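You operate a simulated robot arm through the tools that you are given. There is no shell and no other tool. Be economical: measure what you need, move in short steps, check, and stop when the job is done.

You run a simulated robot arm. Do the job below in one go: nothing can be reset, and whatever is moved stays where it is left.

JOB
Set the three thread knobs to the job card's pull, then sew the blue test block.
Fine: each gauge shows the card's figure before you press start; one run.

It is judged by the outcome, as a careful person would: the job done as asked, and still so three seconds after it is handed in. It fails if anything else is knocked over, pushed out of place, dropped, spilled or broken.

ROBOT AND FRAMES
A 7-joint arm with a fingered hand, fixed in place. Base frame: the origin is at the foot of the arm, x ahead of it, y to its left, z up. Readings come in m, rad, newtons and seconds.
With the tool pointing down near the work surface it reaches from about 0.26 to 0.68 m from the base axis. Its first joint turns from -2.897 to 2.897 rad. Payload 4 kg.
The TCP is the grasp point between the finger pads, 0.026 m short of the fingertips. In the tool frame z runs along the fingers and y along their closing line. The gripper opens to 0.156 m. The gripper's body begins 0.073 m behind the TCP. The gripper is a hand of 4 fingers: y runs from the thumb to the fingers, the wrist lies at [0, 0, -0.239] in the tool frame.
Orientation is told as [roll, pitch, yaw] about the base's x, y, z axes, in that order, counted from this pose: with the fingers straight down and closing along the base's y, the tool's x points along the base's -x, its y along +y and its z along -z.

CONTROLS
- The arm moves only by the tool step_arm. Its argument "motion" is a list of rows, each a list of 2 entries, a list of its own where there are three numbers: the shift along the tool's x, y, z in m, then the turn, a rotation vector about the tool's x, y, z in rad. In form: [[[tx, ty, tz], [ax, ay, az]], ...]. A call has 1 to 10 rows; each row shifts and turns the commanded pose from where the row before left it, along the tool's axes as they then stand. Each row takes 0.2 s and may step no farther than 0.05 m and 0.15 rad from the row before; otherwise, the whole call is refused. A pose out of reach is approached as far as the arm can. The call stops where the force on the tool passes 90 N (or 10 N more than at its start, if that is more) or the arm is blocked; 0.2 s more then pass. In this call time passes only in rows, and 0.2 s behind the last. It gives the time, the measured TCP pose, the force on the tool (base axes), the opening and the grip force at its end, in the units of the frame above (readings bear some noise), with the torque about the TCP (base axes, N m) and any sound that the robot's microphone picked up.
- Cameras (640 x 400 px; columns grow to the right, rows downward): "scene" is fixed at [0.2164, 0.4995, 1.6704]; the picture's right is [-0.70, -0.72, 0.00], its down [-0.50, 0.49, -0.71] and it looks along [0.51, -0.50, -0.70] (base axes); focal length 346 px, centre (320, 200). "wrist" rides on the gripper at [0.058, -0.058, -0.091] in the tool frame; the picture's right is [0.71, 0.71, 0.00], its down [-0.53, 0.53, -0.67] and it looks along [-0.47, 0.47, 0.74] (tool axes); focal length 265 px, centre (320, 200). There is no depth. A picture from a camera that has moved, and an enlarged one, comes with that camera's place and axes in the base frame and with its lens. The place of the scene camera against the robot may be out by one fixed shift of up to 0.012 m in any direction.
- camera(camera): a new picture of that camera. No time passes.
- curl_fingers(finger1, finger2, finger3, thumb_bend): sets how far each is bent, from 0 (flat) to 100 (curled in); at 30 the hand is open as for a grip, at 70 the pads meet at the TCP. One left out holds its place. A second passes; each finger stops where it meets its share of the squeeze, and holds until it gets a number again. It is the only way to open and close the hand. It gives what a move gives, with no picture; readings hold the bend of each and the force on the fingers (four entries, about 0 where the hand has none), thumb and palm.
- enlarge(camera, box): a new picture of the part [left, top, right, bottom] of that camera's present view, enlarged. No time passes.
- hand_in(): hands the job in; it is judged then, once.

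Work in short steps. Places have to be worked out from the pictures, the camera data and where the tool is seen: move nearer, look again, correct. Check each grasp and each placing, and mend what went wrong. You have 120 turns and 84 pictures in all, those below and enlarged ones among them. Open the gripper and draw the arm clear of the work before you hand the job in, unless the task says otherwise; then end with one line.

The tools are called after "Emit:" as a command line: name --argument value ..., lists and objects as JSON in quotes. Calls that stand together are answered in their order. step_arm: Moves the arm, as the interface text tells. Its arguments: {"type":"object","properties":{"motion":{"type":"array","items":{"type":"array"}}},"required":["motion"]} The other tools are called the same way: curl_fingers (finger1, finger2, finger3, thumb_bend) moves the fingers one by one; camera (camera) takes a picture; enlarge (camera, box) takes an enlarged picture of a part of a camera's view; hand_in () hands the job in.

At the start:

```text
time_s: 0.0
position: [0.3185, 0.102, 1.2699]
tcp_rot: [0.0, 0.0, 0.0]
wrist_force: [0.8, -0.3, 0.2]
torque: [0.01, 0.0, -0.01]
finger_gap: 0.156
grasp_force: 0.1
shape: jaw
bend: [30.0, 30.0, 30.0, 30.0]
finger forces: [0.0, 0.1, 0.0, 0.0, 0.0, 0.1]
```

scene: 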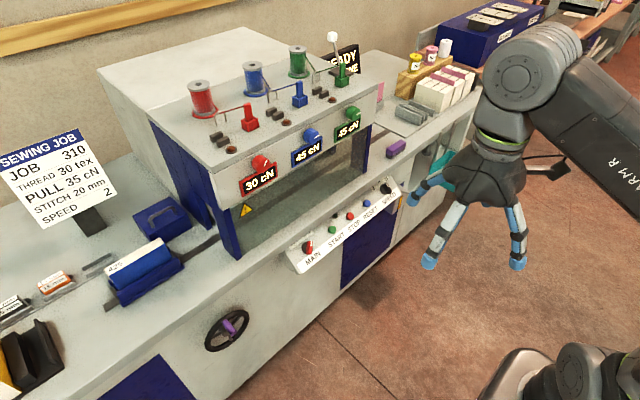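
wrist: 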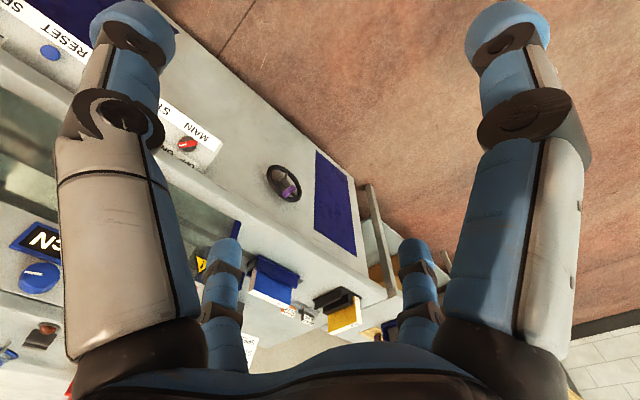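

The scene shows a sewing machine with three knobs (red, blue, green), gauges, a control strip and a job card. I'll zoom in on the card, knobs and control strip.

Emit:
enlarge --camera "scene" --box '[180, 30, 380, 200]'

Emit:
enlarge --camera "scene" --box '[270, 160, 430, 280]'

Emit:
enlarge --camera "scene" --box '[0, 130, 260, 340]'

```text
2.35 times, centred on (280, 115) of scene
camera zoom: at [0.2164, 0.4995, 1.6704], right [-0.7, -0.72, 0.0], down [-0.5, 0.49, -0.71], along [0.51, -0.5, -0.7], focal length 813 px, centre (414, 400)
```

zoom: 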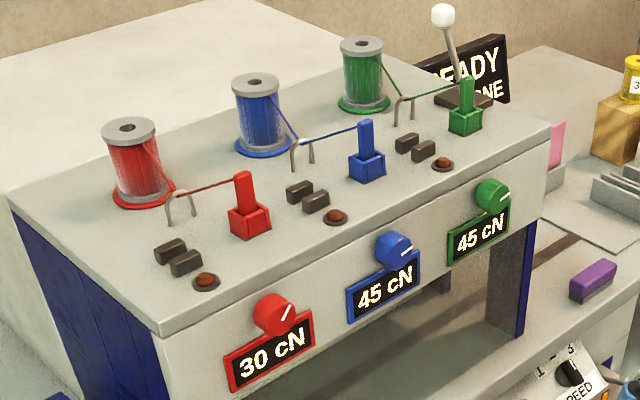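

```text
3.33 times, centred on (350, 220) of scene
camera zoom: at [0.2164, 0.4995, 1.6704], right [-0.7, -0.72, 0.0], down [-0.5, 0.49, -0.71], along [0.51, -0.5, -0.7], focal length 1152 px, centre (220, 133)
```

zoom: 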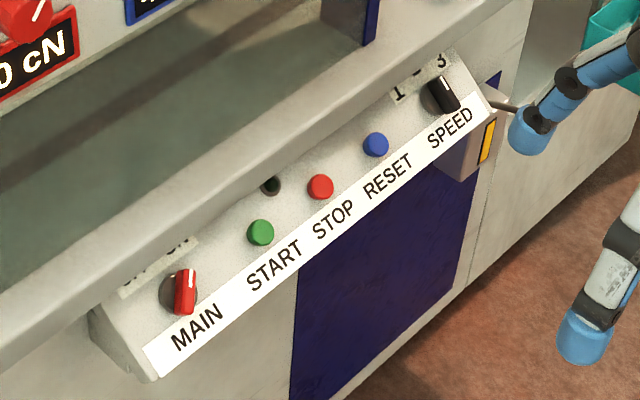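

```text
1.90 times, centred on (130, 235) of scene
camera zoom: at [0.2164, 0.4995, 1.6704], right [-0.7, -0.72, 0.0], down [-0.5, 0.49, -0.71], along [0.51, -0.5, -0.7], focal length 658 px, centre (682, 133)
```

zoom: 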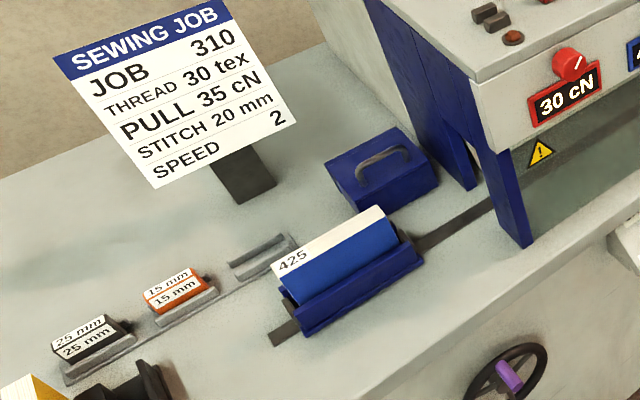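

The card says PULL 35 cN. The gauges read 30 (red), 45 (blue) and 45 (green). I triangulate the knobs at about x 0.757, z 1.17, y +0.16, 0 and -0.16, facing -x. I'll first swing the tool to point along +x, keeping the wrist roughly fixed.

Emit:
step_arm --motion '[[[-0.0357, 0, -0.0027], [0, -0.15, 0]], [[-0.0357, 0, -0.0027], [0, -0.15, 0]], [[-0.0357, 0, -0.0027], [0, -0.15, 0]], [[-0.0357, 0, -0.0027], [0, -0.15, 0]], [[-0.0357, 0, -0.0027], [0, -0.15, 0]]]'

Emit:
enlarge --camera "scene" --box '[300, 20, 400, 90]'

```text
time_s: 1.2
position: [0.4815, 0.1013, 1.3351]
tcp_rot: [0.0, -0.751, 0.0]
wrist_force: [-0.1, 0.1, 0.6]
torque: [0.01, -0.01, 0.03]
finger_gap: 0.156
grasp_force: 0.0
shape: jaw
bend: [30.0, 30.0, 30.0, 30.0]
finger forces: [0.1, 0.0, 0.0, 0.0, 0.0, 0.0]
```

```text
5.71 times, centred on (350, 55) of scene
camera zoom: at [0.2164, 0.4995, 1.6704], right [-0.7, -0.72, 0.0], down [-0.5, 0.49, -0.71], along [0.51, -0.5, -0.7], focal length 1974 px, centre (149, 1029)
```

zoom: 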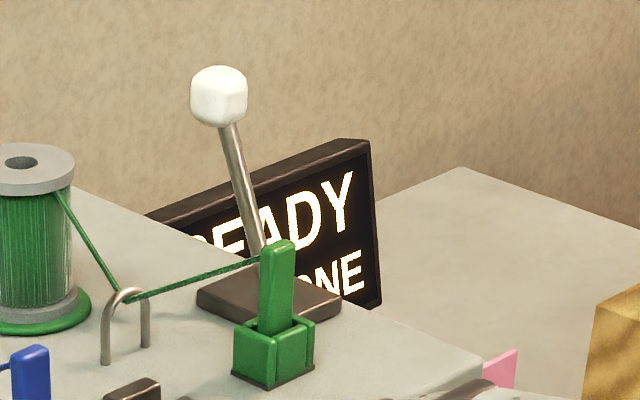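

READY is lit. I'll continue turning the tool to horizontal.

Emit:
step_arm --motion '[[[-0.02, 0, -0.002], [0, -0.15, 0]], [[-0.01, 0, 0], [0, -0.15, 0]], [[0, 0, 0], [0, -0.15, 0]], [[0.01, 0, 0], [0, -0.15, 0]], [[0.02, 0, 0], [0, -0.15, 0]], [[0.03, 0, 0], [0, -0.07, 0]], [[0.04, 0, 0], [0, 0, 0]], [[0.04, 0, 0], [0, 0, 0]], [[0.03, 0, 0], [0, 0, 0]]]'

Emit:
camera --camera "wrist"

Emit:
camera --camera "scene"

```text
time_s: 1.9
position: [0.5291, 0.0033, 1.34]
tcp_rot: [0.337, -1.036, -0.373]
wrist_force: [-0.1, 0.4, 0.6]
torque: [0.02, 0.03, 0.03]
finger_gap: 0.1558
grasp_force: 0.0
shape: jaw
bend: [30.0, 30.0, 30.0, 30.0]
finger forces: [0.1, 0.0, 0.0, 0.0, 0.1, 0.0]
stopped in row 3: the arm was blocked; the commanded pose is now the measured one
```

```text
77 pictures are left
camera wrist: at [0.4177, -0.0431, 1.3231], right [-0.28, 0.83, -0.49], down [-0.29, 0.41, 0.86], along [0.91, 0.38, 0.13], focal length 265 px, centre (320, 200)
```

wrist: 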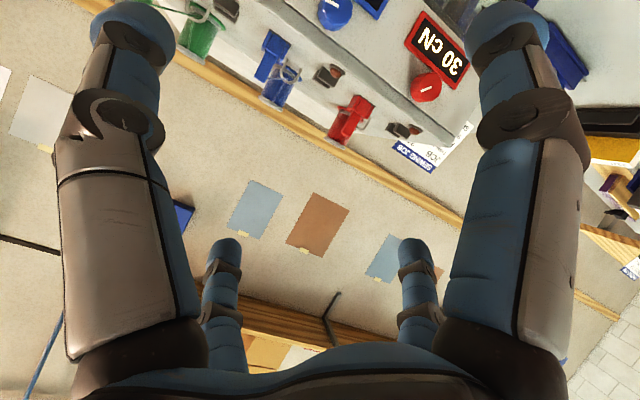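

```text
76 pictures are left
```

scene: 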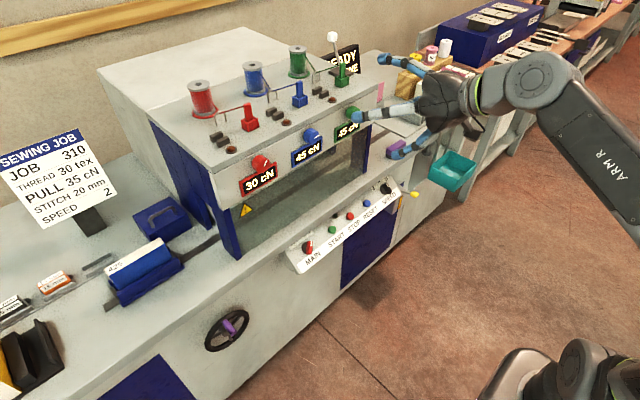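

The motion was blocked and the tool drifted in y and roll, which looks like a joint-limit or singularity effect. I'll move down in small steps to get a friendlier configuration and see whether it tracks.

Emit:
step_arm --motion '[[[0.026, -0.005, 0.0144], [0, 0, 0]], [[0.026, -0.005, 0.0144], [0, 0, 0]], [[0.026, -0.005, 0.0144], [0, 0, 0]]]'

```text
time_s: 3.0
position: [0.5339, -0.0534, 1.2399]
tcp_rot: [0.413, -0.999, -0.527]
wrist_force: [-0.3, -0.1, 0.4]
torque: [-0.02, 0.01, 0.02]
finger_gap: 0.1562
grasp_force: 0.0
shape: jaw
bend: [30.0, 30.0, 30.0, 30.0]
finger forces: [0.0, 0.1, 0.0, 0.1, 0.1, 0.1]
stopped in row 3: the arm was blocked; the commanded pose is now the measured one
```

It is still drifting, so I'll look at the arm's configuration.

Emit:
camera --camera "scene"

```text
75 pictures are left
```

scene: 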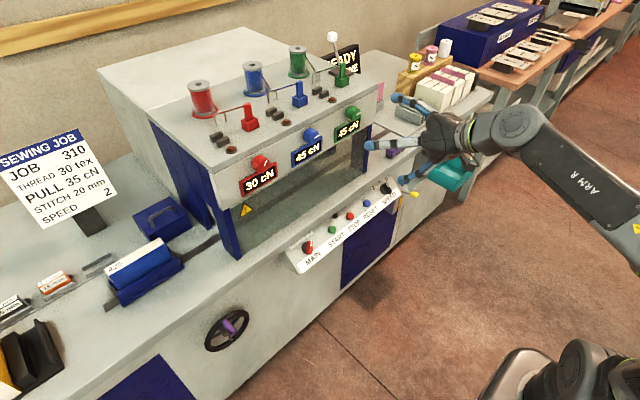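

The drift was a positive turn about the tool's z, so I suspect a wrist joint limit. I'll test by turning positive about tool z.

Emit:
step_arm --motion '[[[0, 0, 0], [0, 0, 0.15]], [[0, 0, 0], [0, 0, 0.15]], [[0, 0, 0], [0, 0, 0.15]], [[0, 0, 0], [0, 0, 0.15]]]'

```text
time_s: 4.0
position: [0.5335, -0.0516, 1.2387]
tcp_rot: [0.923, -0.603, -1.207]
wrist_force: [0.3, 0.4, -0.1]
torque: [-0.01, 0.03, 0.03]
finger_gap: 0.1561
grasp_force: 0.2
shape: jaw
bend: [30.0, 30.0, 30.0, 30.0]
finger forces: [0.1, 0.1, 0.1, 0.1, 0.0, 0.0]
```

That tracked well. Now I'll tilt the tool up to horizontal, about 0.52 rad, in place.

Emit:
step_arm --motion '[[[0, 0, 0], [-0.106, -0.077, 0]], [[0, 0, 0], [-0.106, -0.077, 0]], [[0, 0, 0], [-0.106, -0.077, 0]], [[0, 0, 0], [-0.106, -0.077, 0]]]'

Emit:
camera --camera "wrist"

```text
time_s: 4.6
position: [0.5182, -0.1461, 1.2355]
tcp_rot: [1.211, -0.66, -1.535]
wrist_force: [0.1, -0.6, 0.7]
torque: [0.02, -0.03, 0.09]
finger_gap: 0.1558
grasp_force: 0.0
shape: jaw
bend: [30.0, 30.0, 30.0, 30.0]
finger forces: [0.0, 0.0, 0.0, 0.1, 0.0, 0.0]
stopped in row 3: the arm was blocked; the commanded pose is now the measured one
```

```text
74 pictures are left
camera wrist: at [0.4108, -0.1167, 1.1832], right [0.21, 0.97, 0.09], down [-0.44, 0.02, 0.9], along [0.87, -0.23, 0.43], focal length 265 px, centre (320, 200)
```

wrist: 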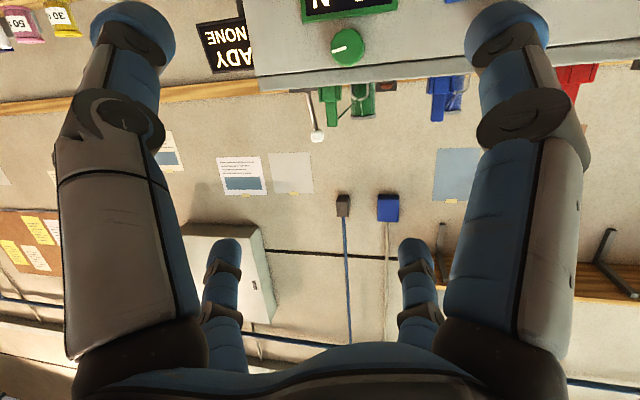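

Again it was blocked as the wrist moved back toward the base, so the arm is probably folded too far. I'll move outward to x≈0.62 and toward y≈-0.05 before tilting.

Emit:
step_arm --motion '[[[0.019, 0.023, 0.019], [0, 0, 0]], [[0.019, 0.023, 0.019], [0, 0, 0]], [[0.019, 0.023, 0.019], [0, 0, 0]], [[0.019, 0.023, 0.019], [0, 0, 0]]]'

```text
time_s: 5.6
position: [0.6187, -0.0461, 1.2361]
tcp_rot: [1.213, -0.659, -1.538]
wrist_force: [0.2, 0.1, 0.8]
torque: [-0.02, 0.0, 0.04]
finger_gap: 0.1558
grasp_force: 0.1
shape: jaw
bend: [30.0, 30.0, 30.0, 30.0]
finger forces: [0.0, 0.1, 0.0, 0.1, 0.0, 0.0]
```

That tracked. Now I'll tilt to exactly +x.

Emit:
step_arm --motion '[[[0, 0, 0], [-0.1127, -0.0097, 0]], [[0, 0, 0], [-0.1127, -0.0097, 0]], [[0, 0, 0], [-0.1127, -0.0097, 0]]]'

Emit:
camera --camera "wrist"

```text
time_s: 6.4
position: [0.6154, -0.0368, 1.2308]
tcp_rot: [1.447, -0.652, -1.506]
wrist_force: [0.3, -0.1, -0.7]
torque: [0.03, 0.0, -0.04]
finger_gap: 0.1559
grasp_force: 0.0
shape: jaw
bend: [30.0, 30.0, 30.0, 30.0]
finger forces: [0.0, 0.1, 0.1, 0.1, 0.1, 0.0]
out of reach, approached as far as the arm can: row 1, 2
```

```text
73 pictures are left
camera wrist: at [0.5179, -0.0253, 1.159], right [0.02, 0.99, 0.13], down [-0.59, -0.09, 0.8], along [0.8, -0.1, 0.59], focal length 265 px, centre (320, 200)
```

wrist: 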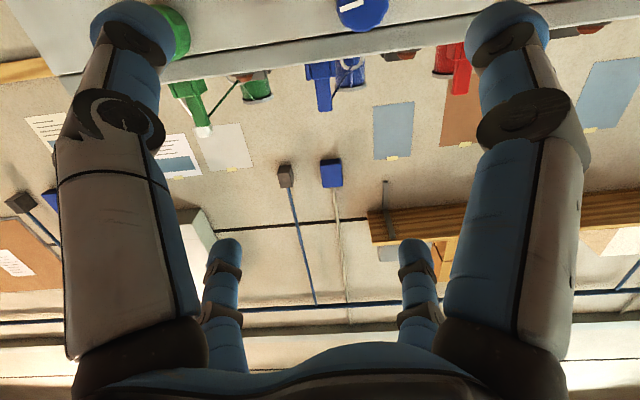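

The tool now points nearly along +x. The hand turns out to be a four-way chuck, with the thumb at -y and fingers at ±x and +y around the TCP. I'll bring the TCP to the blue knob's axis height and take out the residual tilt.

Emit:
step_arm --motion '[[[0.033, -0.0125, 0.0055], [0, 0, 0]], [[0.033, -0.0125, 0.0055], [0, 0, 0]], [[0, 0, 0], [-0.079, -0.061, 0]]]'

Emit:
camera --camera "wrist"

```text
time_s: 7.2
position: [0.6223, -0.0006, 1.1677]
tcp_rot: [1.573, -0.655, -1.585]
wrist_force: [-0.8, 0.3, 0.0]
torque: [-0.01, 0.04, -0.02]
finger_gap: 0.1559
grasp_force: 0.1
shape: jaw
bend: [30.0, 30.0, 30.0, 30.0]
finger forces: [0.1, 0.1, 0.0, 0.1, 0.1, 0.1]
```

```text
72 pictures are left
camera wrist: at [0.5309, 0.0119, 1.0884], right [0.01, 0.99, 0.13], down [-0.67, -0.09, 0.74], along [0.74, -0.1, 0.66], focal length 265 px, centre (320, 200)
```

wrist: 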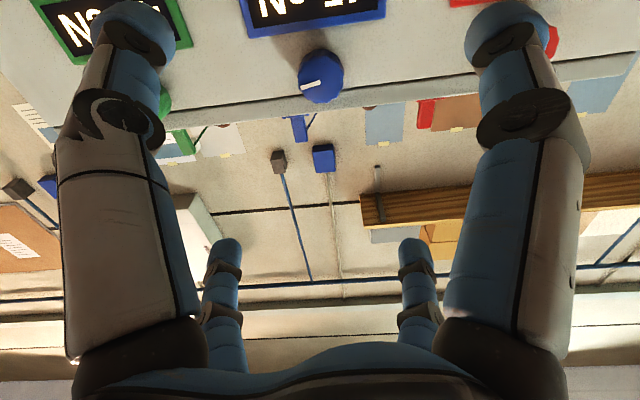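

Good tracking. I'll zoom in on the blue knob's pointer in the wrist view, and on the knob row in the scene view.

Emit:
enlarge --camera "wrist" --box '[240, 0, 400, 120]'

Emit:
enlarge --camera "scene" --box '[230, 90, 390, 210]'

```text
3.33 times, centred on (320, 60) of wrist
camera zoom: at [0.5309, 0.0119, 1.0884], right [0.01, 0.99, 0.13], down [-0.67, -0.09, 0.74], along [0.74, -0.1, 0.66], focal length 885 px, centre (320, 667)
```

zoom: 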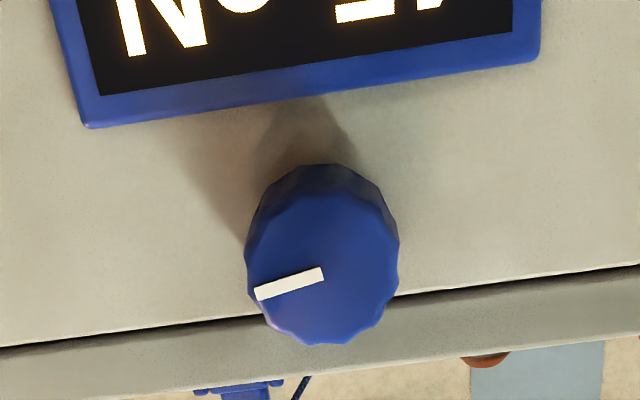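

```text
3.33 times, centred on (310, 150) of scene
camera zoom: at [0.2164, 0.4995, 1.6704], right [-0.7, -0.72, 0.0], down [-0.5, 0.49, -0.71], along [0.51, -0.5, -0.7], focal length 1152 px, centre (353, 367)
```

zoom: 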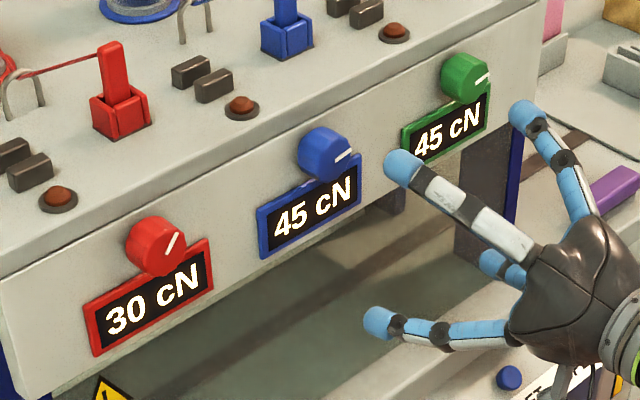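

The knob is about 38 mm across, protrudes about 22 mm, and its front face sits near x≈0.757, z≈1.157. Lowering blue from 45 to 35 needs a counter-clockwise turn, negative about tool z, so I'll pre-turn positive while approaching.

Emit:
step_arm --motion '[[[0.0035, -0.0043, 0.035], [0, 0, 0]], [[0.0035, -0.0043, 0.035], [0, 0, 0]], [[0, 0, 0], [0, 0, 0.14]], [[0, 0, 0], [0, 0, 0.14]], [[0, 0, 0], [0, 0, 0.14]]]'

Emit:
camera --camera "wrist"

```text
time_s: 8.4
position: [0.6904, -0.0013, 1.1589]
tcp_rot: [1.57, -0.23, -1.583]
wrist_force: [-0.4, 0.5, -0.4]
torque: [0.0, 0.0, -0.03]
finger_gap: 0.156
grasp_force: 0.1
shape: jaw
bend: [30.0, 30.0, 30.0, 30.0]
finger forces: [0.0, 0.0, 0.0, 0.1, 0.0, 0.0]
```

```text
69 pictures are left
camera wrist: at [0.6005, 0.0439, 1.0891], right [0.01, 0.85, 0.53], down [-0.67, -0.38, 0.63], along [0.74, -0.36, 0.57], focal length 265 px, centre (320, 200)
```

wrist: 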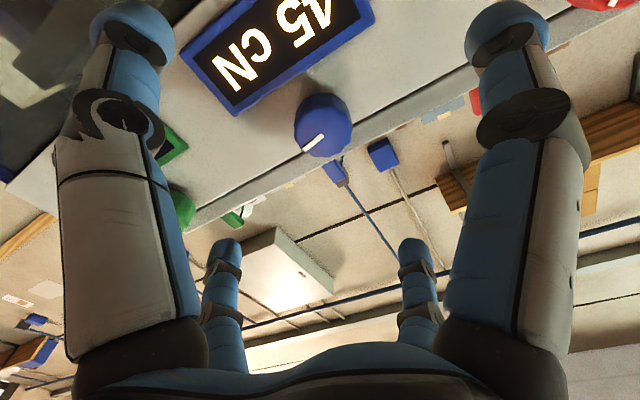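

Triangulating the two wrist views puts the knob face centre at about (0.750, 0.001, 1.157). I'll advance to x≈0.737 so the fingertips pass 13 mm over the knob.

Emit:
step_arm --motion '[[[0.003, -0.001, 0.024], [0, 0, 0]], [[0, 0, 0.023], [0, 0, 0]]]'

Emit:
camera --camera "wrist"

Emit:
camera --camera "scene"

```text
time_s: 9.0
position: [0.7369, 0.0009, 1.1568]
tcp_rot: [1.57, -0.235, -1.583]
wrist_force: [0.5, 0.4, 0.1]
torque: [0.0, -0.04, 0.01]
finger_gap: 0.156
grasp_force: 0.1
shape: jaw
bend: [30.0, 30.0, 30.0, 30.0]
finger forces: [0.0, 0.0, 0.1, 0.0, 0.0, 0.0]
```

```text
68 pictures are left
camera wrist: at [0.6474, 0.0455, 1.0872], right [0.01, 0.85, 0.52], down [-0.67, -0.38, 0.63], along [0.74, -0.36, 0.57], focal length 265 px, centre (320, 200)
```

wrist: 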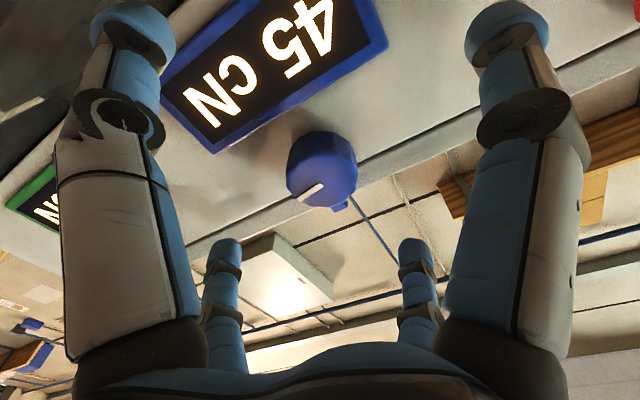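

```text
67 pictures are left
```

scene: 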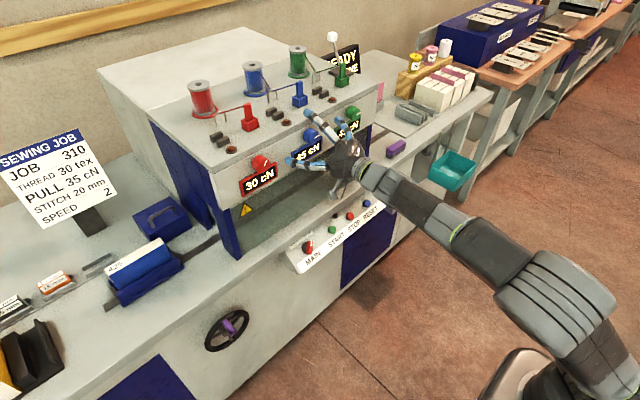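

The knob is well centred between the fingers. To avoid rubbing the gauge below I'll grip with the horizontal pair. First I need to identify which fingers those are, so I'll curl fingers 1 and 3 slightly.

Emit:
curl_fingers --finger1 45 --finger3 45

Emit:
camera --camera "wrist"

```text
time_s: 10.0
position: [0.7373, 0.0012, 1.1572]
tcp_rot: [1.571, -0.234, -1.583]
wrist_force: [0.6, -0.1, -0.3]
torque: [-0.03, 0.01, 0.03]
finger_gap: 0.0884
grasp_force: 0.0
shape: fingers
bend: [45.0, 30.0, 45.0, 30.0]
finger forces: [0.0, 0.0, 0.0, 0.1, 0.1, 0.0]
```

```text
66 pictures are left
camera wrist: at [0.6473, 0.0453, 1.0875], right [0.01, 0.85, 0.52], down [-0.67, -0.38, 0.63], along [0.74, -0.36, 0.57], focal length 265 px, centre (320, 200)
```

wrist: 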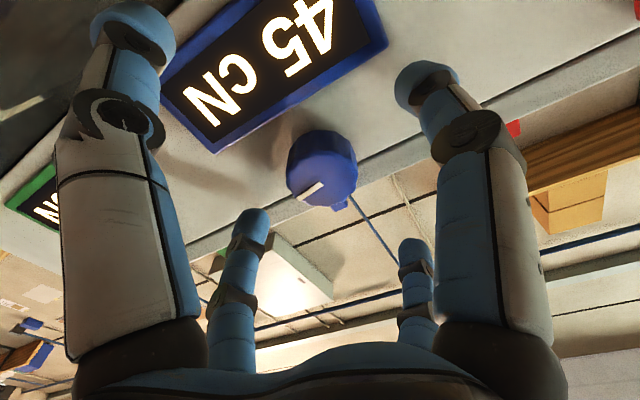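

Fingers 1 and 3 are the horizontal pair. I'll close them on the knob.

Emit:
step_arm --motion '[[[0.002, -0.0005, 0.003], [0, 0, 0]]]'

Emit:
curl_fingers --finger1 66 --finger3 66

Emit:
camera --camera "wrist"

```text
time_s: 10.4
position: [0.7413, 0.0019, 1.1569]
tcp_rot: [1.572, -0.234, -1.584]
wrist_force: [0.2, 0.4, -0.4]
torque: [-0.03, -0.02, -0.02]
finger_gap: 0.0885
grasp_force: 0.1
shape: fingers
bend: [45.0, 30.0, 45.0, 30.0]
finger forces: [0.1, 0.0, 0.0, 0.0, 0.0, 0.0]
```

```text
time_s: 11.4
position: [0.7411, 0.001, 1.1554]
tcp_rot: [1.571, -0.233, -1.585]
wrist_force: [0.2, -3.4, 1.0]
torque: [0.05, -0.04, -0.06]
finger_gap: 0.0738
grasp_force: 4.2
shape: fingers
bend: [63.0, 30.0, 61.0, 30.0]
finger forces: [2.9, 0.1, 6.0, 0.0, 0.0, 0.0]
```

```text
65 pictures are left
camera wrist: at [0.6506, 0.0463, 1.0864], right [0.01, 0.85, 0.52], down [-0.67, -0.38, 0.63], along [0.74, -0.36, 0.57], focal length 265 px, centre (320, 200)
```

wrist: 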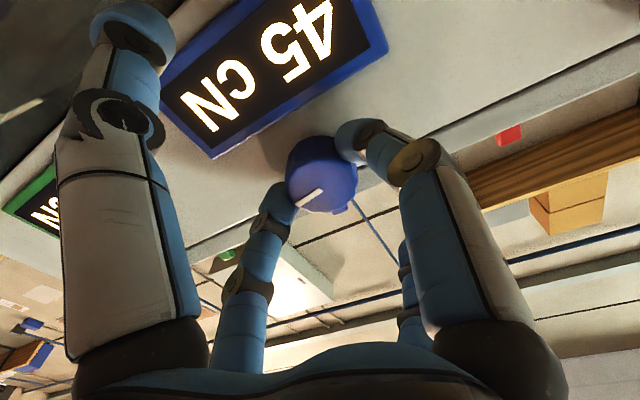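

The pair contacts both sides of the knob with balanced light force. I'll squeeze a little more, then turn -0.2 rad and read the gauge.

Emit:
curl_fingers --finger1 72 --finger3 72

Emit:
step_arm --motion '[[[0, 0, 0], [0, 0, -0.07]], [[0, 0, 0], [0, 0, -0.07]], [[0, 0, 0], [0, 0, -0.06]]]'

Emit:
camera --camera "wrist"

```text
time_s: 12.4
position: [0.7406, 0.0028, 1.1545]
tcp_rot: [1.57, -0.233, -1.583]
wrist_force: [1.7, -0.4, -0.2]
torque: [0.0, -0.02, -0.06]
finger_gap: 0.0734
grasp_force: 8.4
shape: fingers
bend: [63.0, 30.0, 60.0, 30.0]
finger forces: [8.0, 0.0, 8.6, 0.1, 0.1, 0.1]
```

```text
time_s: 13.2
position: [0.7403, 0.0028, 1.1565]
tcp_rot: [1.57, -0.434, -1.585]
wrist_force: [-1.0, -1.4, -0.6]
torque: [0.03, 0.02, -0.09]
finger_gap: 0.0742
grasp_force: 9.6
shape: fingers
bend: [63.0, 30.0, 60.0, 30.0]
finger forces: [8.2, 0.0, 10.0, 0.0, 0.1, 0.0]
```

```text
64 pictures are left
camera wrist: at [0.6509, 0.0319, 1.0794], right [0.01, 0.94, 0.34], down [-0.67, -0.25, 0.7], along [0.74, -0.24, 0.63], focal length 265 px, centre (320, 200)
```

wrist: 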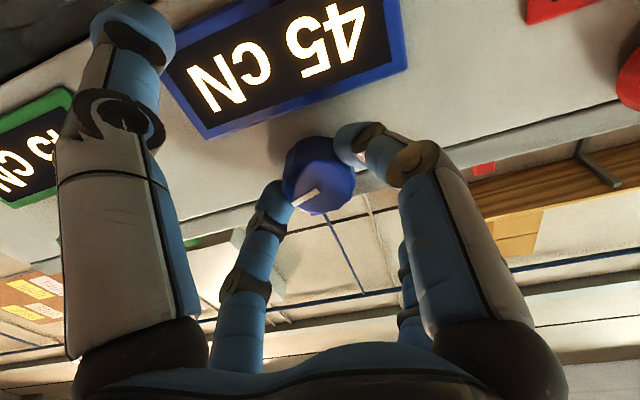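

The pointer turned with the hand, but the gauge still shows 45, possibly because it steps in detents. I'll continue another -0.2.

Emit:
step_arm --motion '[[[0, 0, 0], [0, 0, -0.07]], [[0, 0, 0], [0, 0, -0.07]], [[0, 0, 0], [0, 0, -0.06]]]'

Emit:
camera --camera "wrist"

```text
time_s: 14.0
position: [0.7406, 0.0017, 1.1556]
tcp_rot: [1.57, -0.636, -1.585]
wrist_force: [0.8, -3.2, -0.9]
torque: [0.09, 0.01, -0.13]
finger_gap: 0.0733
grasp_force: 8.9
shape: fingers
bend: [64.0, 30.0, 60.0, 30.0]
finger forces: [7.2, 0.0, 10.8, 0.0, 0.0, 0.1]
```

```text
63 pictures are left
camera wrist: at [0.6505, 0.0162, 1.0757], right [0.01, 0.99, 0.15], down [-0.67, -0.1, 0.74], along [0.74, -0.11, 0.66], focal length 265 px, centre (320, 200)
```

wrist: 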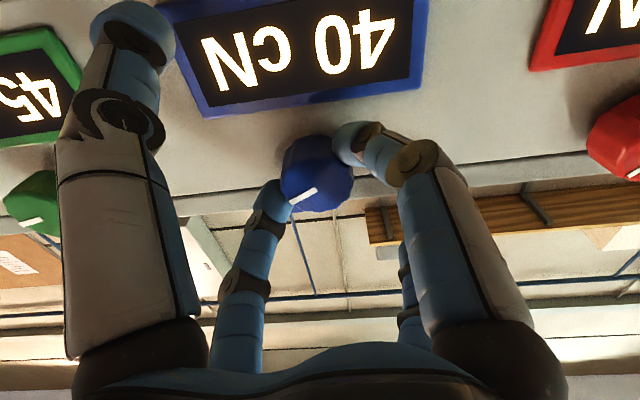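

It now reads 40, so the gauge moves in 5 cN steps. Continue with another -0.3.

Emit:
step_arm --motion '[[[0, 0, 0], [0, 0, -0.07]], [[0, 0, 0], [0, 0, -0.07]], [[0, 0, 0], [0, 0, -0.06]], [[0, 0, 0], [0, 0, -0.06]]]'

Emit:
camera --camera "wrist"

```text
time_s: 15.0
position: [0.7413, 0.0022, 1.1551]
tcp_rot: [1.572, -0.894, -1.584]
wrist_force: [-0.5, -7.3, 1.1]
torque: [0.09, -0.07, -0.23]
finger_gap: 0.0725
grasp_force: 9.2
shape: fingers
bend: [64.0, 30.0, 60.0, 30.0]
finger forces: [6.5, 0.0, 11.7, 0.0, 0.1, 0.0]
```

```text
62 pictures are left
camera wrist: at [0.6504, -0.0047, 1.0752], right [0.01, 0.99, -0.11], down [-0.67, 0.09, 0.74], along [0.74, 0.06, 0.66], focal length 265 px, centre (320, 200)
```

wrist: 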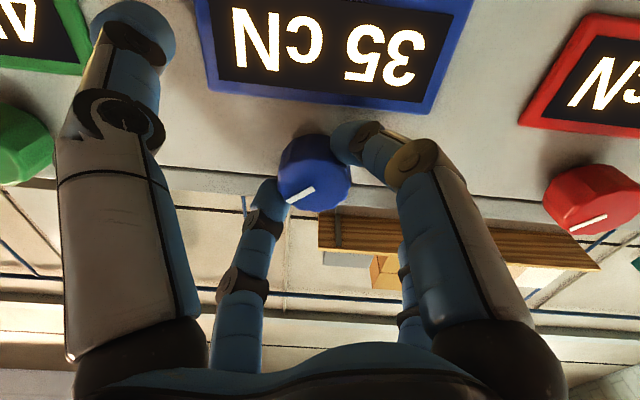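

It reads 35 after about 0.66 rad, so the detent step is about 0.42 rad and the value is only just past its threshold. I'll turn about -0.15 more to centre it, then check and release.

Emit:
step_arm --motion '[[[0, 0, 0], [0, 0, -0.08]], [[0, 0, 0], [0, 0, -0.07]]]'

Emit:
curl_fingers --finger1 45 --finger3 45

Emit:
camera --camera "wrist"

```text
time_s: 15.6
position: [0.7416, 0.0037, 1.1562]
tcp_rot: [1.57, -1.045, -1.584]
wrist_force: [1.7, -6.4, -0.1]
torque: [0.06, -0.12, -0.2]
finger_gap: 0.0719
grasp_force: 9.0
shape: fingers
bend: [64.0, 30.0, 60.0, 30.0]
finger forces: [6.6, 0.0, 11.6, 0.0, 0.0, 0.0]
```

```text
time_s: 16.6
position: [0.7415, 0.003, 1.1571]
tcp_rot: [1.57, -1.043, -1.585]
wrist_force: [0.2, -0.4, 0.1]
torque: [-0.02, -0.02, 0.0]
finger_gap: 0.0878
grasp_force: 0.1
shape: fingers
bend: [45.0, 30.0, 45.0, 30.0]
finger forces: [0.1, 0.1, 0.0, 0.0, 0.0, 0.0]
```

```text
61 pictures are left
camera wrist: at [0.65, -0.0161, 1.0777], right [0.01, 0.97, -0.26], down [-0.67, 0.2, 0.72], along [0.75, 0.16, 0.65], focal length 265 px, centre (320, 200)
```

wrist: 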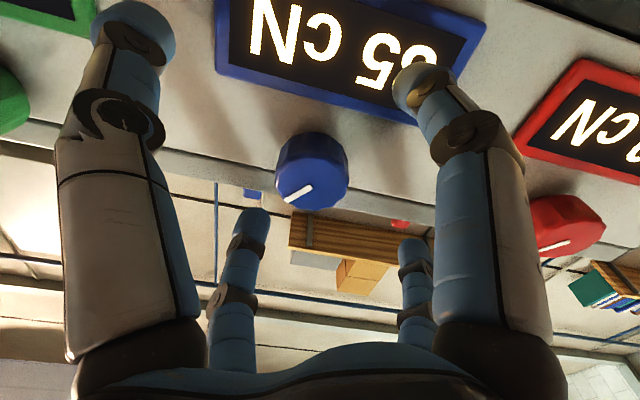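

Blue shows 35 and is released. I'll back off, turn the hand back by +0.81 rad, then go to green.

Emit:
step_arm --motion '[[[0, 0, -0.035], [0, 0, 0]], [[0, 0, -0.03], [0, 0, 0]], [[0, 0, 0], [0, 0, 0.135]], [[0, 0, 0], [0, 0, 0.135]], [[0, 0, 0], [0, 0, 0.135]], [[0, 0, 0], [0, 0, 0.135]], [[0, 0, 0], [0, 0, 0.135]], [[0, 0, 0], [0, 0, 0.135]]]'

```text
time_s: 18.4
position: [0.6756, 0.0047, 1.1562]
tcp_rot: [1.571, -0.233, -1.583]
wrist_force: [-0.8, 1.0, 0.4]
torque: [0.02, 0.01, 0.02]
finger_gap: 0.0882
grasp_force: 0.0
shape: fingers
bend: [45.0, 30.0, 45.0, 30.0]
finger forces: [0.1, 0.0, 0.1, 0.0, 0.1, 0.1]
```

Now I'll move sideways to green (y≈-0.154).

Emit:
step_arm --motion '[[[-0.0387, -0.0092, 0.0005], [0, 0, 0]], [[-0.0387, -0.0092, 0.0005], [0, 0, 0]], [[-0.0387, -0.0092, 0.0005], [0, 0, 0]], [[-0.0387, -0.0092, 0.0005], [0, 0, 0]]]'

Emit:
camera --camera "wrist"

```text
time_s: 19.4
position: [0.6777, -0.154, 1.1564]
tcp_rot: [1.571, -0.234, -1.581]
wrist_force: [0.0, 0.8, -0.2]
torque: [0.0, 0.0, 0.01]
finger_gap: 0.0879
grasp_force: 0.1
shape: fingers
bend: [45.0, 30.0, 45.0, 30.0]
finger forces: [0.0, 0.0, 0.1, 0.0, 0.1, 0.0]
```

```text
60 pictures are left
camera wrist: at [0.5874, -0.1097, 1.0886], right [0.01, 0.85, 0.52], down [-0.67, -0.38, 0.63], along [0.74, -0.36, 0.57], focal length 265 px, centre (320, 200)
```

wrist: 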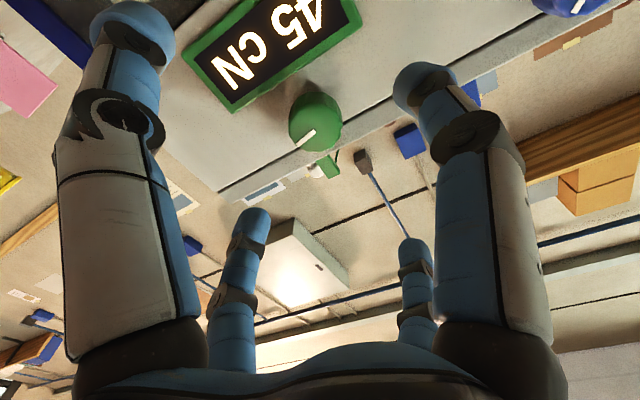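

The green knob is at about y -0.158, z 1.155. I'll advance with a small correction and grip.

Emit:
step_arm --motion '[[[-0.0035, -0.001, 0.032], [0, 0, 0]], [[0, 0, 0.032], [0, 0, 0]]]'

Emit:
curl_fingers --finger1 72 --finger3 72

Emit:
camera --camera "wrist"

```text
time_s: 20.0
position: [0.7406, -0.1582, 1.1576]
tcp_rot: [1.573, -0.233, -1.585]
wrist_force: [-0.1, -0.4, 0.8]
torque: [0.01, 0.02, -0.03]
finger_gap: 0.0878
grasp_force: 0.1
shape: fingers
bend: [45.0, 30.0, 45.0, 30.0]
finger forces: [0.0, 0.1, 0.0, 0.0, 0.0, 0.1]
```

```text
time_s: 21.0
position: [0.7411, -0.158, 1.1571]
tcp_rot: [1.572, -0.234, -1.583]
wrist_force: [2.7, -2.8, -0.1]
torque: [0.03, -0.02, -0.07]
finger_gap: 0.0738
grasp_force: 9.1
shape: fingers
bend: [63.0, 30.0, 61.0, 30.0]
finger forces: [7.3, 0.1, 9.8, 0.0, 0.1, 0.0]
```

```text
59 pictures are left
camera wrist: at [0.6504, -0.1142, 1.088], right [0.01, 0.85, 0.52], down [-0.67, -0.38, 0.63], along [0.74, -0.36, 0.57], focal length 265 px, centre (320, 200)
```

wrist: 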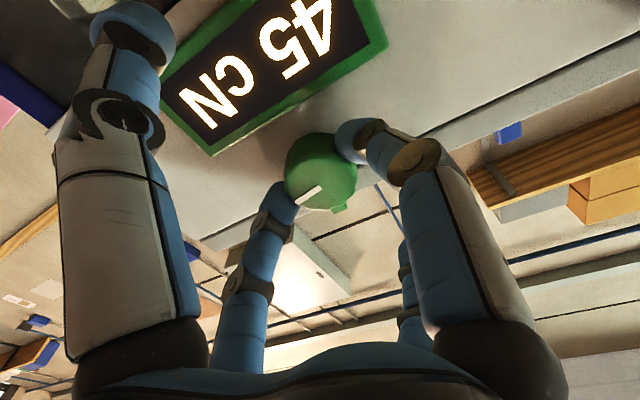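

The grip matches the one on blue. I'll turn by the same total (-0.81).

Emit:
step_arm --motion '[[[0, 0, 0], [0, 0, -0.08]], [[0, 0, 0], [0, 0, -0.08]], [[0, 0, 0], [0, 0, -0.08]], [[0, 0, 0], [0, 0, -0.08]], [[0, 0, 0], [0, 0, -0.08]], [[0, 0, 0], [0, 0, -0.08]], [[0, 0, 0], [0, 0, -0.08]], [[0, 0, 0], [0, 0, -0.08]], [[0, 0, 0], [0, 0, -0.08]], [[0, 0, 0], [0, 0, -0.08]]]'

Emit:
camera --camera "wrist"

```text
time_s: 23.2
position: [0.7408, -0.1596, 1.157]
tcp_rot: [1.573, -1.036, -1.584]
wrist_force: [2.9, -2.8, 3.3]
torque: [0.04, -0.11, -0.13]
finger_gap: 0.0752
grasp_force: 9.1
shape: fingers
bend: [63.0, 30.0, 60.0, 30.0]
finger forces: [6.3, 0.0, 11.0, 0.1, 0.0, 0.0]
```

```text
58 pictures are left
camera wrist: at [0.6494, -0.1786, 1.077], right [0.01, 0.97, -0.25], down [-0.67, 0.19, 0.72], along [0.75, 0.16, 0.65], focal length 265 px, centre (320, 200)
```

wrist: 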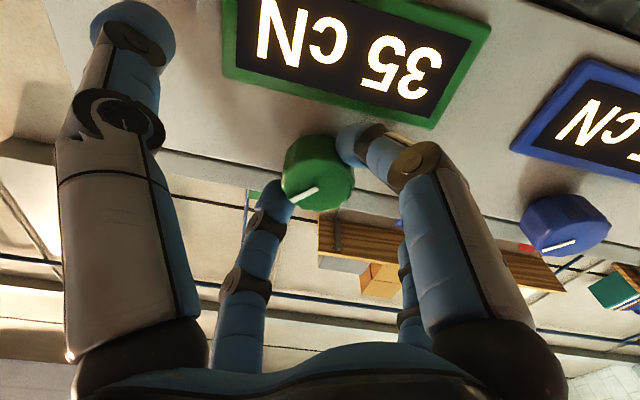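

Green shows 35. I'll release and back off.

Emit:
curl_fingers --finger1 45 --finger3 45

Emit:
step_arm --motion '[[[0, 0, -0.035], [0, 0, 0]], [[0, 0, -0.03], [0, 0, 0]], [[0.0205, 0.0346, -0.0005], [0, 0, 0]], [[0.0205, 0.0346, -0.0005], [0, 0, 0]], [[0.0205, 0.0346, -0.0005], [0, 0, 0]], [[0.0205, 0.0346, -0.0005], [0, 0, 0]], [[0.0205, 0.0346, -0.0005], [0, 0, 0]], [[0.0205, 0.0346, -0.0005], [0, 0, 0]], [[0.0205, 0.0346, -0.0005], [0, 0, 0]], [[0.0205, 0.0346, -0.0005], [0, 0, 0]]]'

Emit:
camera --camera "wrist"

```text
time_s: 24.2
position: [0.7416, -0.1596, 1.1558]
tcp_rot: [1.57, -1.033, -1.585]
wrist_force: [0.2, 0.0, 0.3]
torque: [0.0, 0.01, 0.03]
finger_gap: 0.0884
grasp_force: 0.0
shape: fingers
bend: [45.0, 30.0, 45.0, 30.0]
finger forces: [0.0, 0.0, 0.1, 0.0, 0.1, 0.0]
```

```text
time_s: 26.4
position: [0.6757, 0.1627, 1.1598]
tcp_rot: [1.571, -1.033, -1.586]
wrist_force: [-0.4, -0.5, -0.8]
torque: [-0.01, 0.01, -0.01]
finger_gap: 0.088
grasp_force: 0.0
shape: fingers
bend: [45.0, 30.0, 45.0, 30.0]
finger forces: [0.1, 0.0, 0.0, 0.0, 0.0, 0.0]
```

```text
57 pictures are left
camera wrist: at [0.5842, 0.1438, 1.08], right [0.01, 0.97, -0.25], down [-0.67, 0.19, 0.72], along [0.75, 0.15, 0.65], focal length 265 px, centre (320, 200)
```

wrist: 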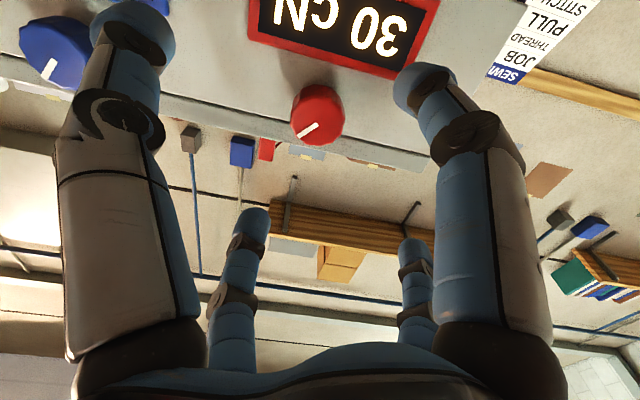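

The red knob is at about (0.158, 1.155). I'll correct, advance and grip.

Emit:
step_arm --motion '[[[0.001, -0.0063, 0.02], [0, 0, 0]], [[0, 0, 0.045], [0, 0, 0]]]'

Emit:
curl_fingers --finger1 72 --finger3 72

Emit:
step_arm --motion '[[[0, 0, 0], [0, 0, 0.08]], [[0, 0, 0], [0, 0, 0.08]], [[0, 0, 0], [0, 0, 0.08]], [[0, 0, 0], [0, 0, 0.08]], [[0, 0, 0], [0, 0, 0.07]]]'

Emit:
camera --camera "wrist"

```text
time_s: 27.0
position: [0.7404, 0.1578, 1.1542]
tcp_rot: [1.57, -1.033, -1.584]
wrist_force: [0.0, -0.4, 0.7]
torque: [0.01, 0.01, 0.01]
finger_gap: 0.0881
grasp_force: 0.0
shape: fingers
bend: [45.0, 30.0, 45.0, 30.0]
finger forces: [0.0, 0.1, 0.1, 0.1, 0.0, 0.0]
```

```text
time_s: 28.0
position: [0.7411, 0.158, 1.155]
tcp_rot: [1.572, -1.032, -1.586]
wrist_force: [4.5, -2.5, 2.9]
torque: [0.01, -0.07, -0.08]
finger_gap: 0.0733
grasp_force: 7.9
shape: fingers
bend: [63.0, 30.0, 61.0, 30.0]
finger forces: [6.3, 0.1, 9.6, 0.1, 0.1, 0.0]
```

```text
time_s: 29.2
position: [0.741, 0.1575, 1.1526]
tcp_rot: [1.571, -0.644, -1.584]
wrist_force: [6.2, 1.5, 1.0]
torque: [-0.03, 0.01, 0.0]
finger_gap: 0.073
grasp_force: 7.5
shape: fingers
bend: [63.0, 30.0, 61.0, 30.0]
finger forces: [7.0, 0.0, 7.1, 0.0, 0.0, 0.1]
```

```text
56 pictures are left
camera wrist: at [0.6503, 0.1708, 1.072], right [0.01, 0.99, 0.14], down [-0.67, -0.1, 0.74], along [0.74, -0.1, 0.66], focal length 265 px, centre (320, 200)
```

wrist: 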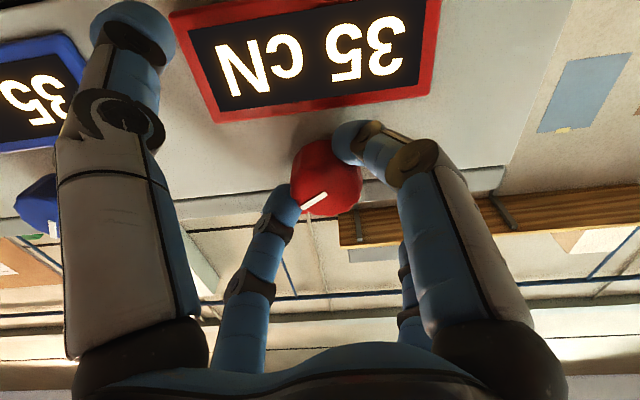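

Red shows 35. I'll release, back off, and check all three gauges and the panel from the scene camera.

Emit:
curl_fingers --finger1 45 --finger3 45

Emit:
step_arm --motion '[[[0, 0, -0.04], [0, 0, 0]], [[0, 0, -0.04], [0, 0, 0]], [[0, 0, -0.03], [0, 0, 0]]]'

Emit:
camera --camera "scene"

Emit:
camera --camera "wrist"

```text
time_s: 30.2
position: [0.7411, 0.1576, 1.153]
tcp_rot: [1.573, -0.645, -1.583]
wrist_force: [-0.5, 0.2, 0.2]
torque: [0.01, 0.0, 0.0]
finger_gap: 0.0879
grasp_force: 0.1
shape: fingers
bend: [45.0, 30.0, 45.0, 30.0]
finger forces: [0.1, 0.1, 0.0, 0.1, 0.0, 0.0]
```

```text
time_s: 31.0
position: [0.6306, 0.1577, 1.1531]
tcp_rot: [1.572, -0.644, -1.585]
wrist_force: [0.0, -0.4, -0.1]
torque: [0.02, 0.02, 0.01]
finger_gap: 0.0879
grasp_force: 0.0
shape: fingers
bend: [45.0, 30.0, 45.0, 30.0]
finger forces: [0.0, 0.1, 0.0, 0.1, 0.1, 0.0]
```

```text
55 pictures are left
```

scene: 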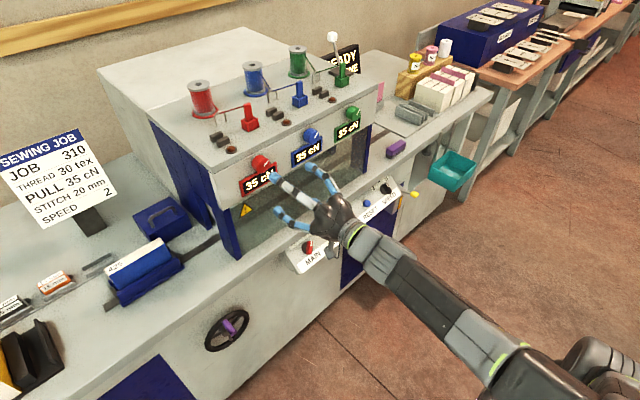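

```text
54 pictures are left
camera wrist: at [0.54, 0.1702, 1.0722], right [0.01, 0.99, 0.14], down [-0.67, -0.1, 0.74], along [0.74, -0.1, 0.66], focal length 265 px, centre (320, 200)
```

wrist: 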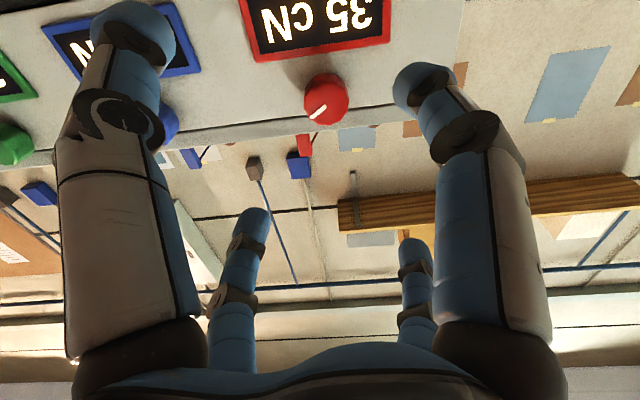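

All three gauges show 35. Before pressing START I'll check the block, panel and speed setting.

Emit:
enlarge --camera "scene" --box '[80, 190, 220, 310]'

Emit:
enlarge --camera "scene" --box '[340, 160, 430, 230]'

Emit:
enlarge --camera "scene" --box '[230, 90, 390, 210]'

```text
3.33 times, centred on (150, 250) of scene
camera zoom: at [0.2164, 0.4995, 1.6704], right [-0.7, -0.72, 0.0], down [-0.5, 0.49, -0.71], along [0.51, -0.5, -0.7], focal length 1152 px, centre (887, 33)
```

zoom: 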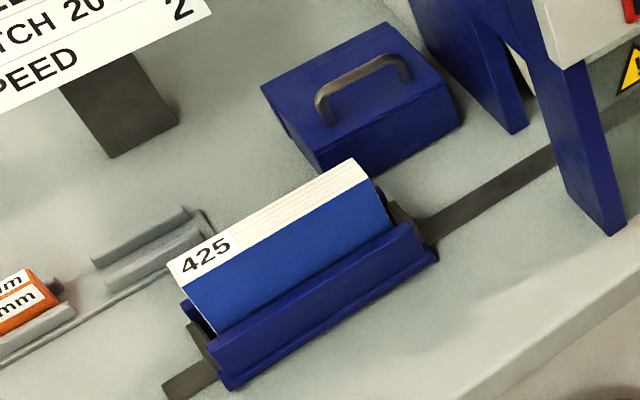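

```text
5.71 times, centred on (385, 195) of scene
camera zoom: at [0.2164, 0.4995, 1.6704], right [-0.7, -0.72, 0.0], down [-0.5, 0.49, -0.71], along [0.51, -0.5, -0.7], focal length 1974 px, centre (-51, 229)
```

zoom: 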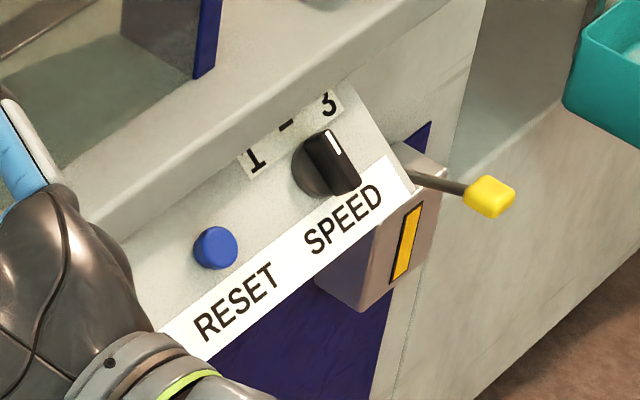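

```text
3.33 times, centred on (310, 150) of scene
camera zoom: at [0.2164, 0.4995, 1.6704], right [-0.7, -0.72, 0.0], down [-0.5, 0.49, -0.71], along [0.51, -0.5, -0.7], focal length 1152 px, centre (353, 367)
```

zoom: 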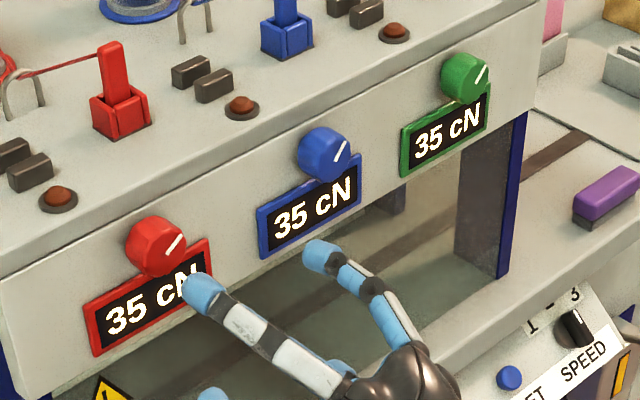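

Gauges all read 35, speed points at 2, READY is lit, and the blue block is loaded. START is at about (0.735, -0.066, 0.78) on a panel sloping about 45°. I'll close the fingers into a point and tilt the tool 45° down.

Emit:
curl_fingers --finger1 69 --finger2 69 --finger3 69 --thumb_bend 69

Emit:
step_arm --motion '[[[0, 0, 0], [0.1047, 0.0785, 0]], [[0, 0, 0], [0.1047, 0.0785, 0]], [[0, 0, 0], [0.1047, 0.0785, 0]], [[0, 0, 0], [0.1047, 0.0785, 0]], [[0, 0, 0], [0.1047, 0.0785, 0]], [[0, 0, 0], [0.1047, 0.0785, 0]]]'

Emit:
camera --camera "wrist"

```text
time_s: 32.0
position: [0.6307, 0.1582, 1.153]
tcp_rot: [1.572, -0.643, -1.582]
wrist_force: [0.0, 0.0, -0.1]
torque: [0.02, 0.02, 0.02]
finger_gap: 0.0001
grasp_force: 0.0
shape: fingers
bend: [69.0, 68.0, 69.0, 69.0]
finger forces: [0.0, 0.0, 0.0, 0.1, 0.0, 0.1]
```

```text
time_s: 33.4
position: [0.629, 0.1605, 1.1528]
tcp_rot: [0.673, -0.439, -1.093]
wrist_force: [0.1, 0.0, -0.4]
torque: [-0.02, 0.0, 0.0]
finger_gap: 0.0
grasp_force: 0.1
shape: fingers
bend: [69.0, 68.0, 69.0, 69.0]
finger forces: [0.0, 0.0, 0.1, 0.1, 0.0, 0.0]
```

```text
50 pictures are left
camera wrist: at [0.5084, 0.1727, 1.1605], right [0.11, 0.99, 0.1], down [0.05, -0.11, 0.99], along [0.99, -0.11, -0.06], focal length 265 px, centre (320, 200)
```

wrist: 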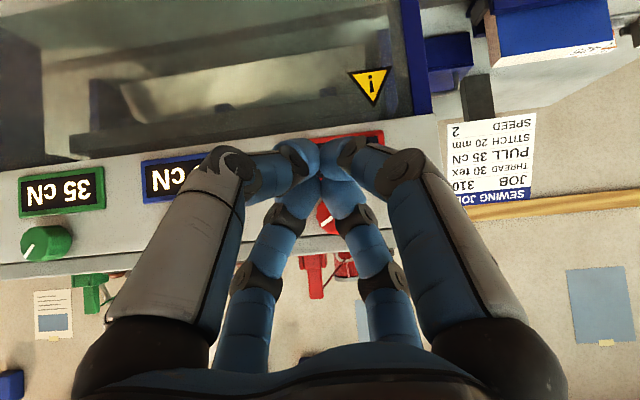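

The tool points 45° down with the fingers bunched. Now I'll descend to a standoff beside START.

Emit:
step_arm --motion '[[[-0.007, -0.0326, 0.0222], [0, 0, 0]], [[-0.007, -0.0326, 0.0222], [0, 0, 0]], [[-0.007, -0.0326, 0.0222], [0, 0, 0]], [[-0.007, -0.0326, 0.0222], [0, 0, 0]], [[-0.007, -0.0326, 0.0222], [0, 0, 0]], [[-0.007, -0.0326, 0.0222], [0, 0, 0]], [[-0.007, -0.0326, 0.0222], [0, 0, 0]], [[-0.007, -0.0326, 0.0222], [0, 0, 0]], [[-0.007, -0.0326, 0.0222], [0, 0, 0]]]'

Emit:
camera --camera "wrist"

Emit:
camera --camera "scene"

```text
time_s: 35.4
position: [0.6277, -0.0659, 0.8727]
tcp_rot: [0.675, -0.441, -1.097]
wrist_force: [0.5, -0.4, -0.4]
torque: [-0.02, 0.02, 0.03]
finger_gap: 0.0
grasp_force: 0.2
shape: fingers
bend: [69.0, 68.0, 69.0, 69.0]
finger forces: [0.0, 0.0, 0.0, 0.0, 0.0, 0.1]
```

```text
49 pictures are left
camera wrist: at [0.507, -0.0523, 0.8803], right [0.11, 0.99, 0.1], down [0.05, -0.1, 0.99], along [0.99, -0.11, -0.06], focal length 265 px, centre (320, 200)
```

wrist: 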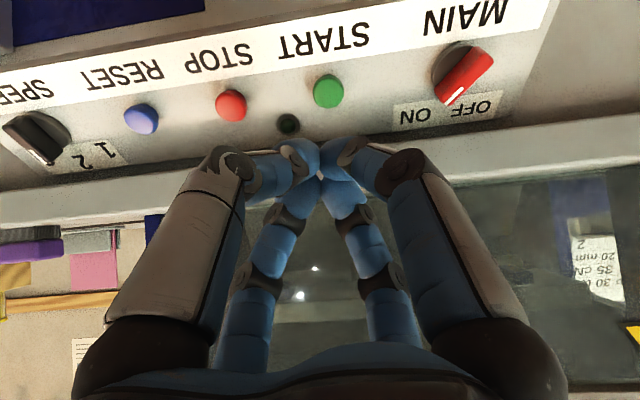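

```text
48 pictures are left
```

scene: 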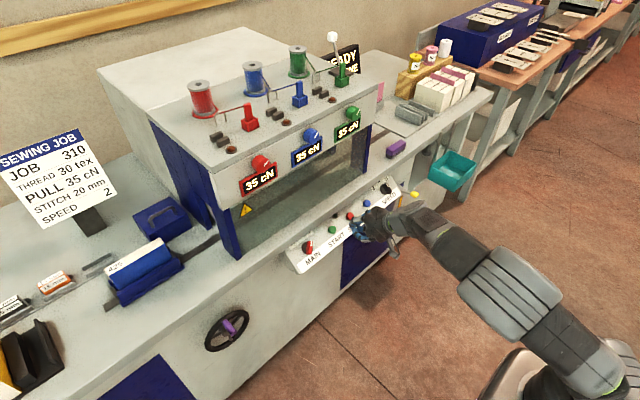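

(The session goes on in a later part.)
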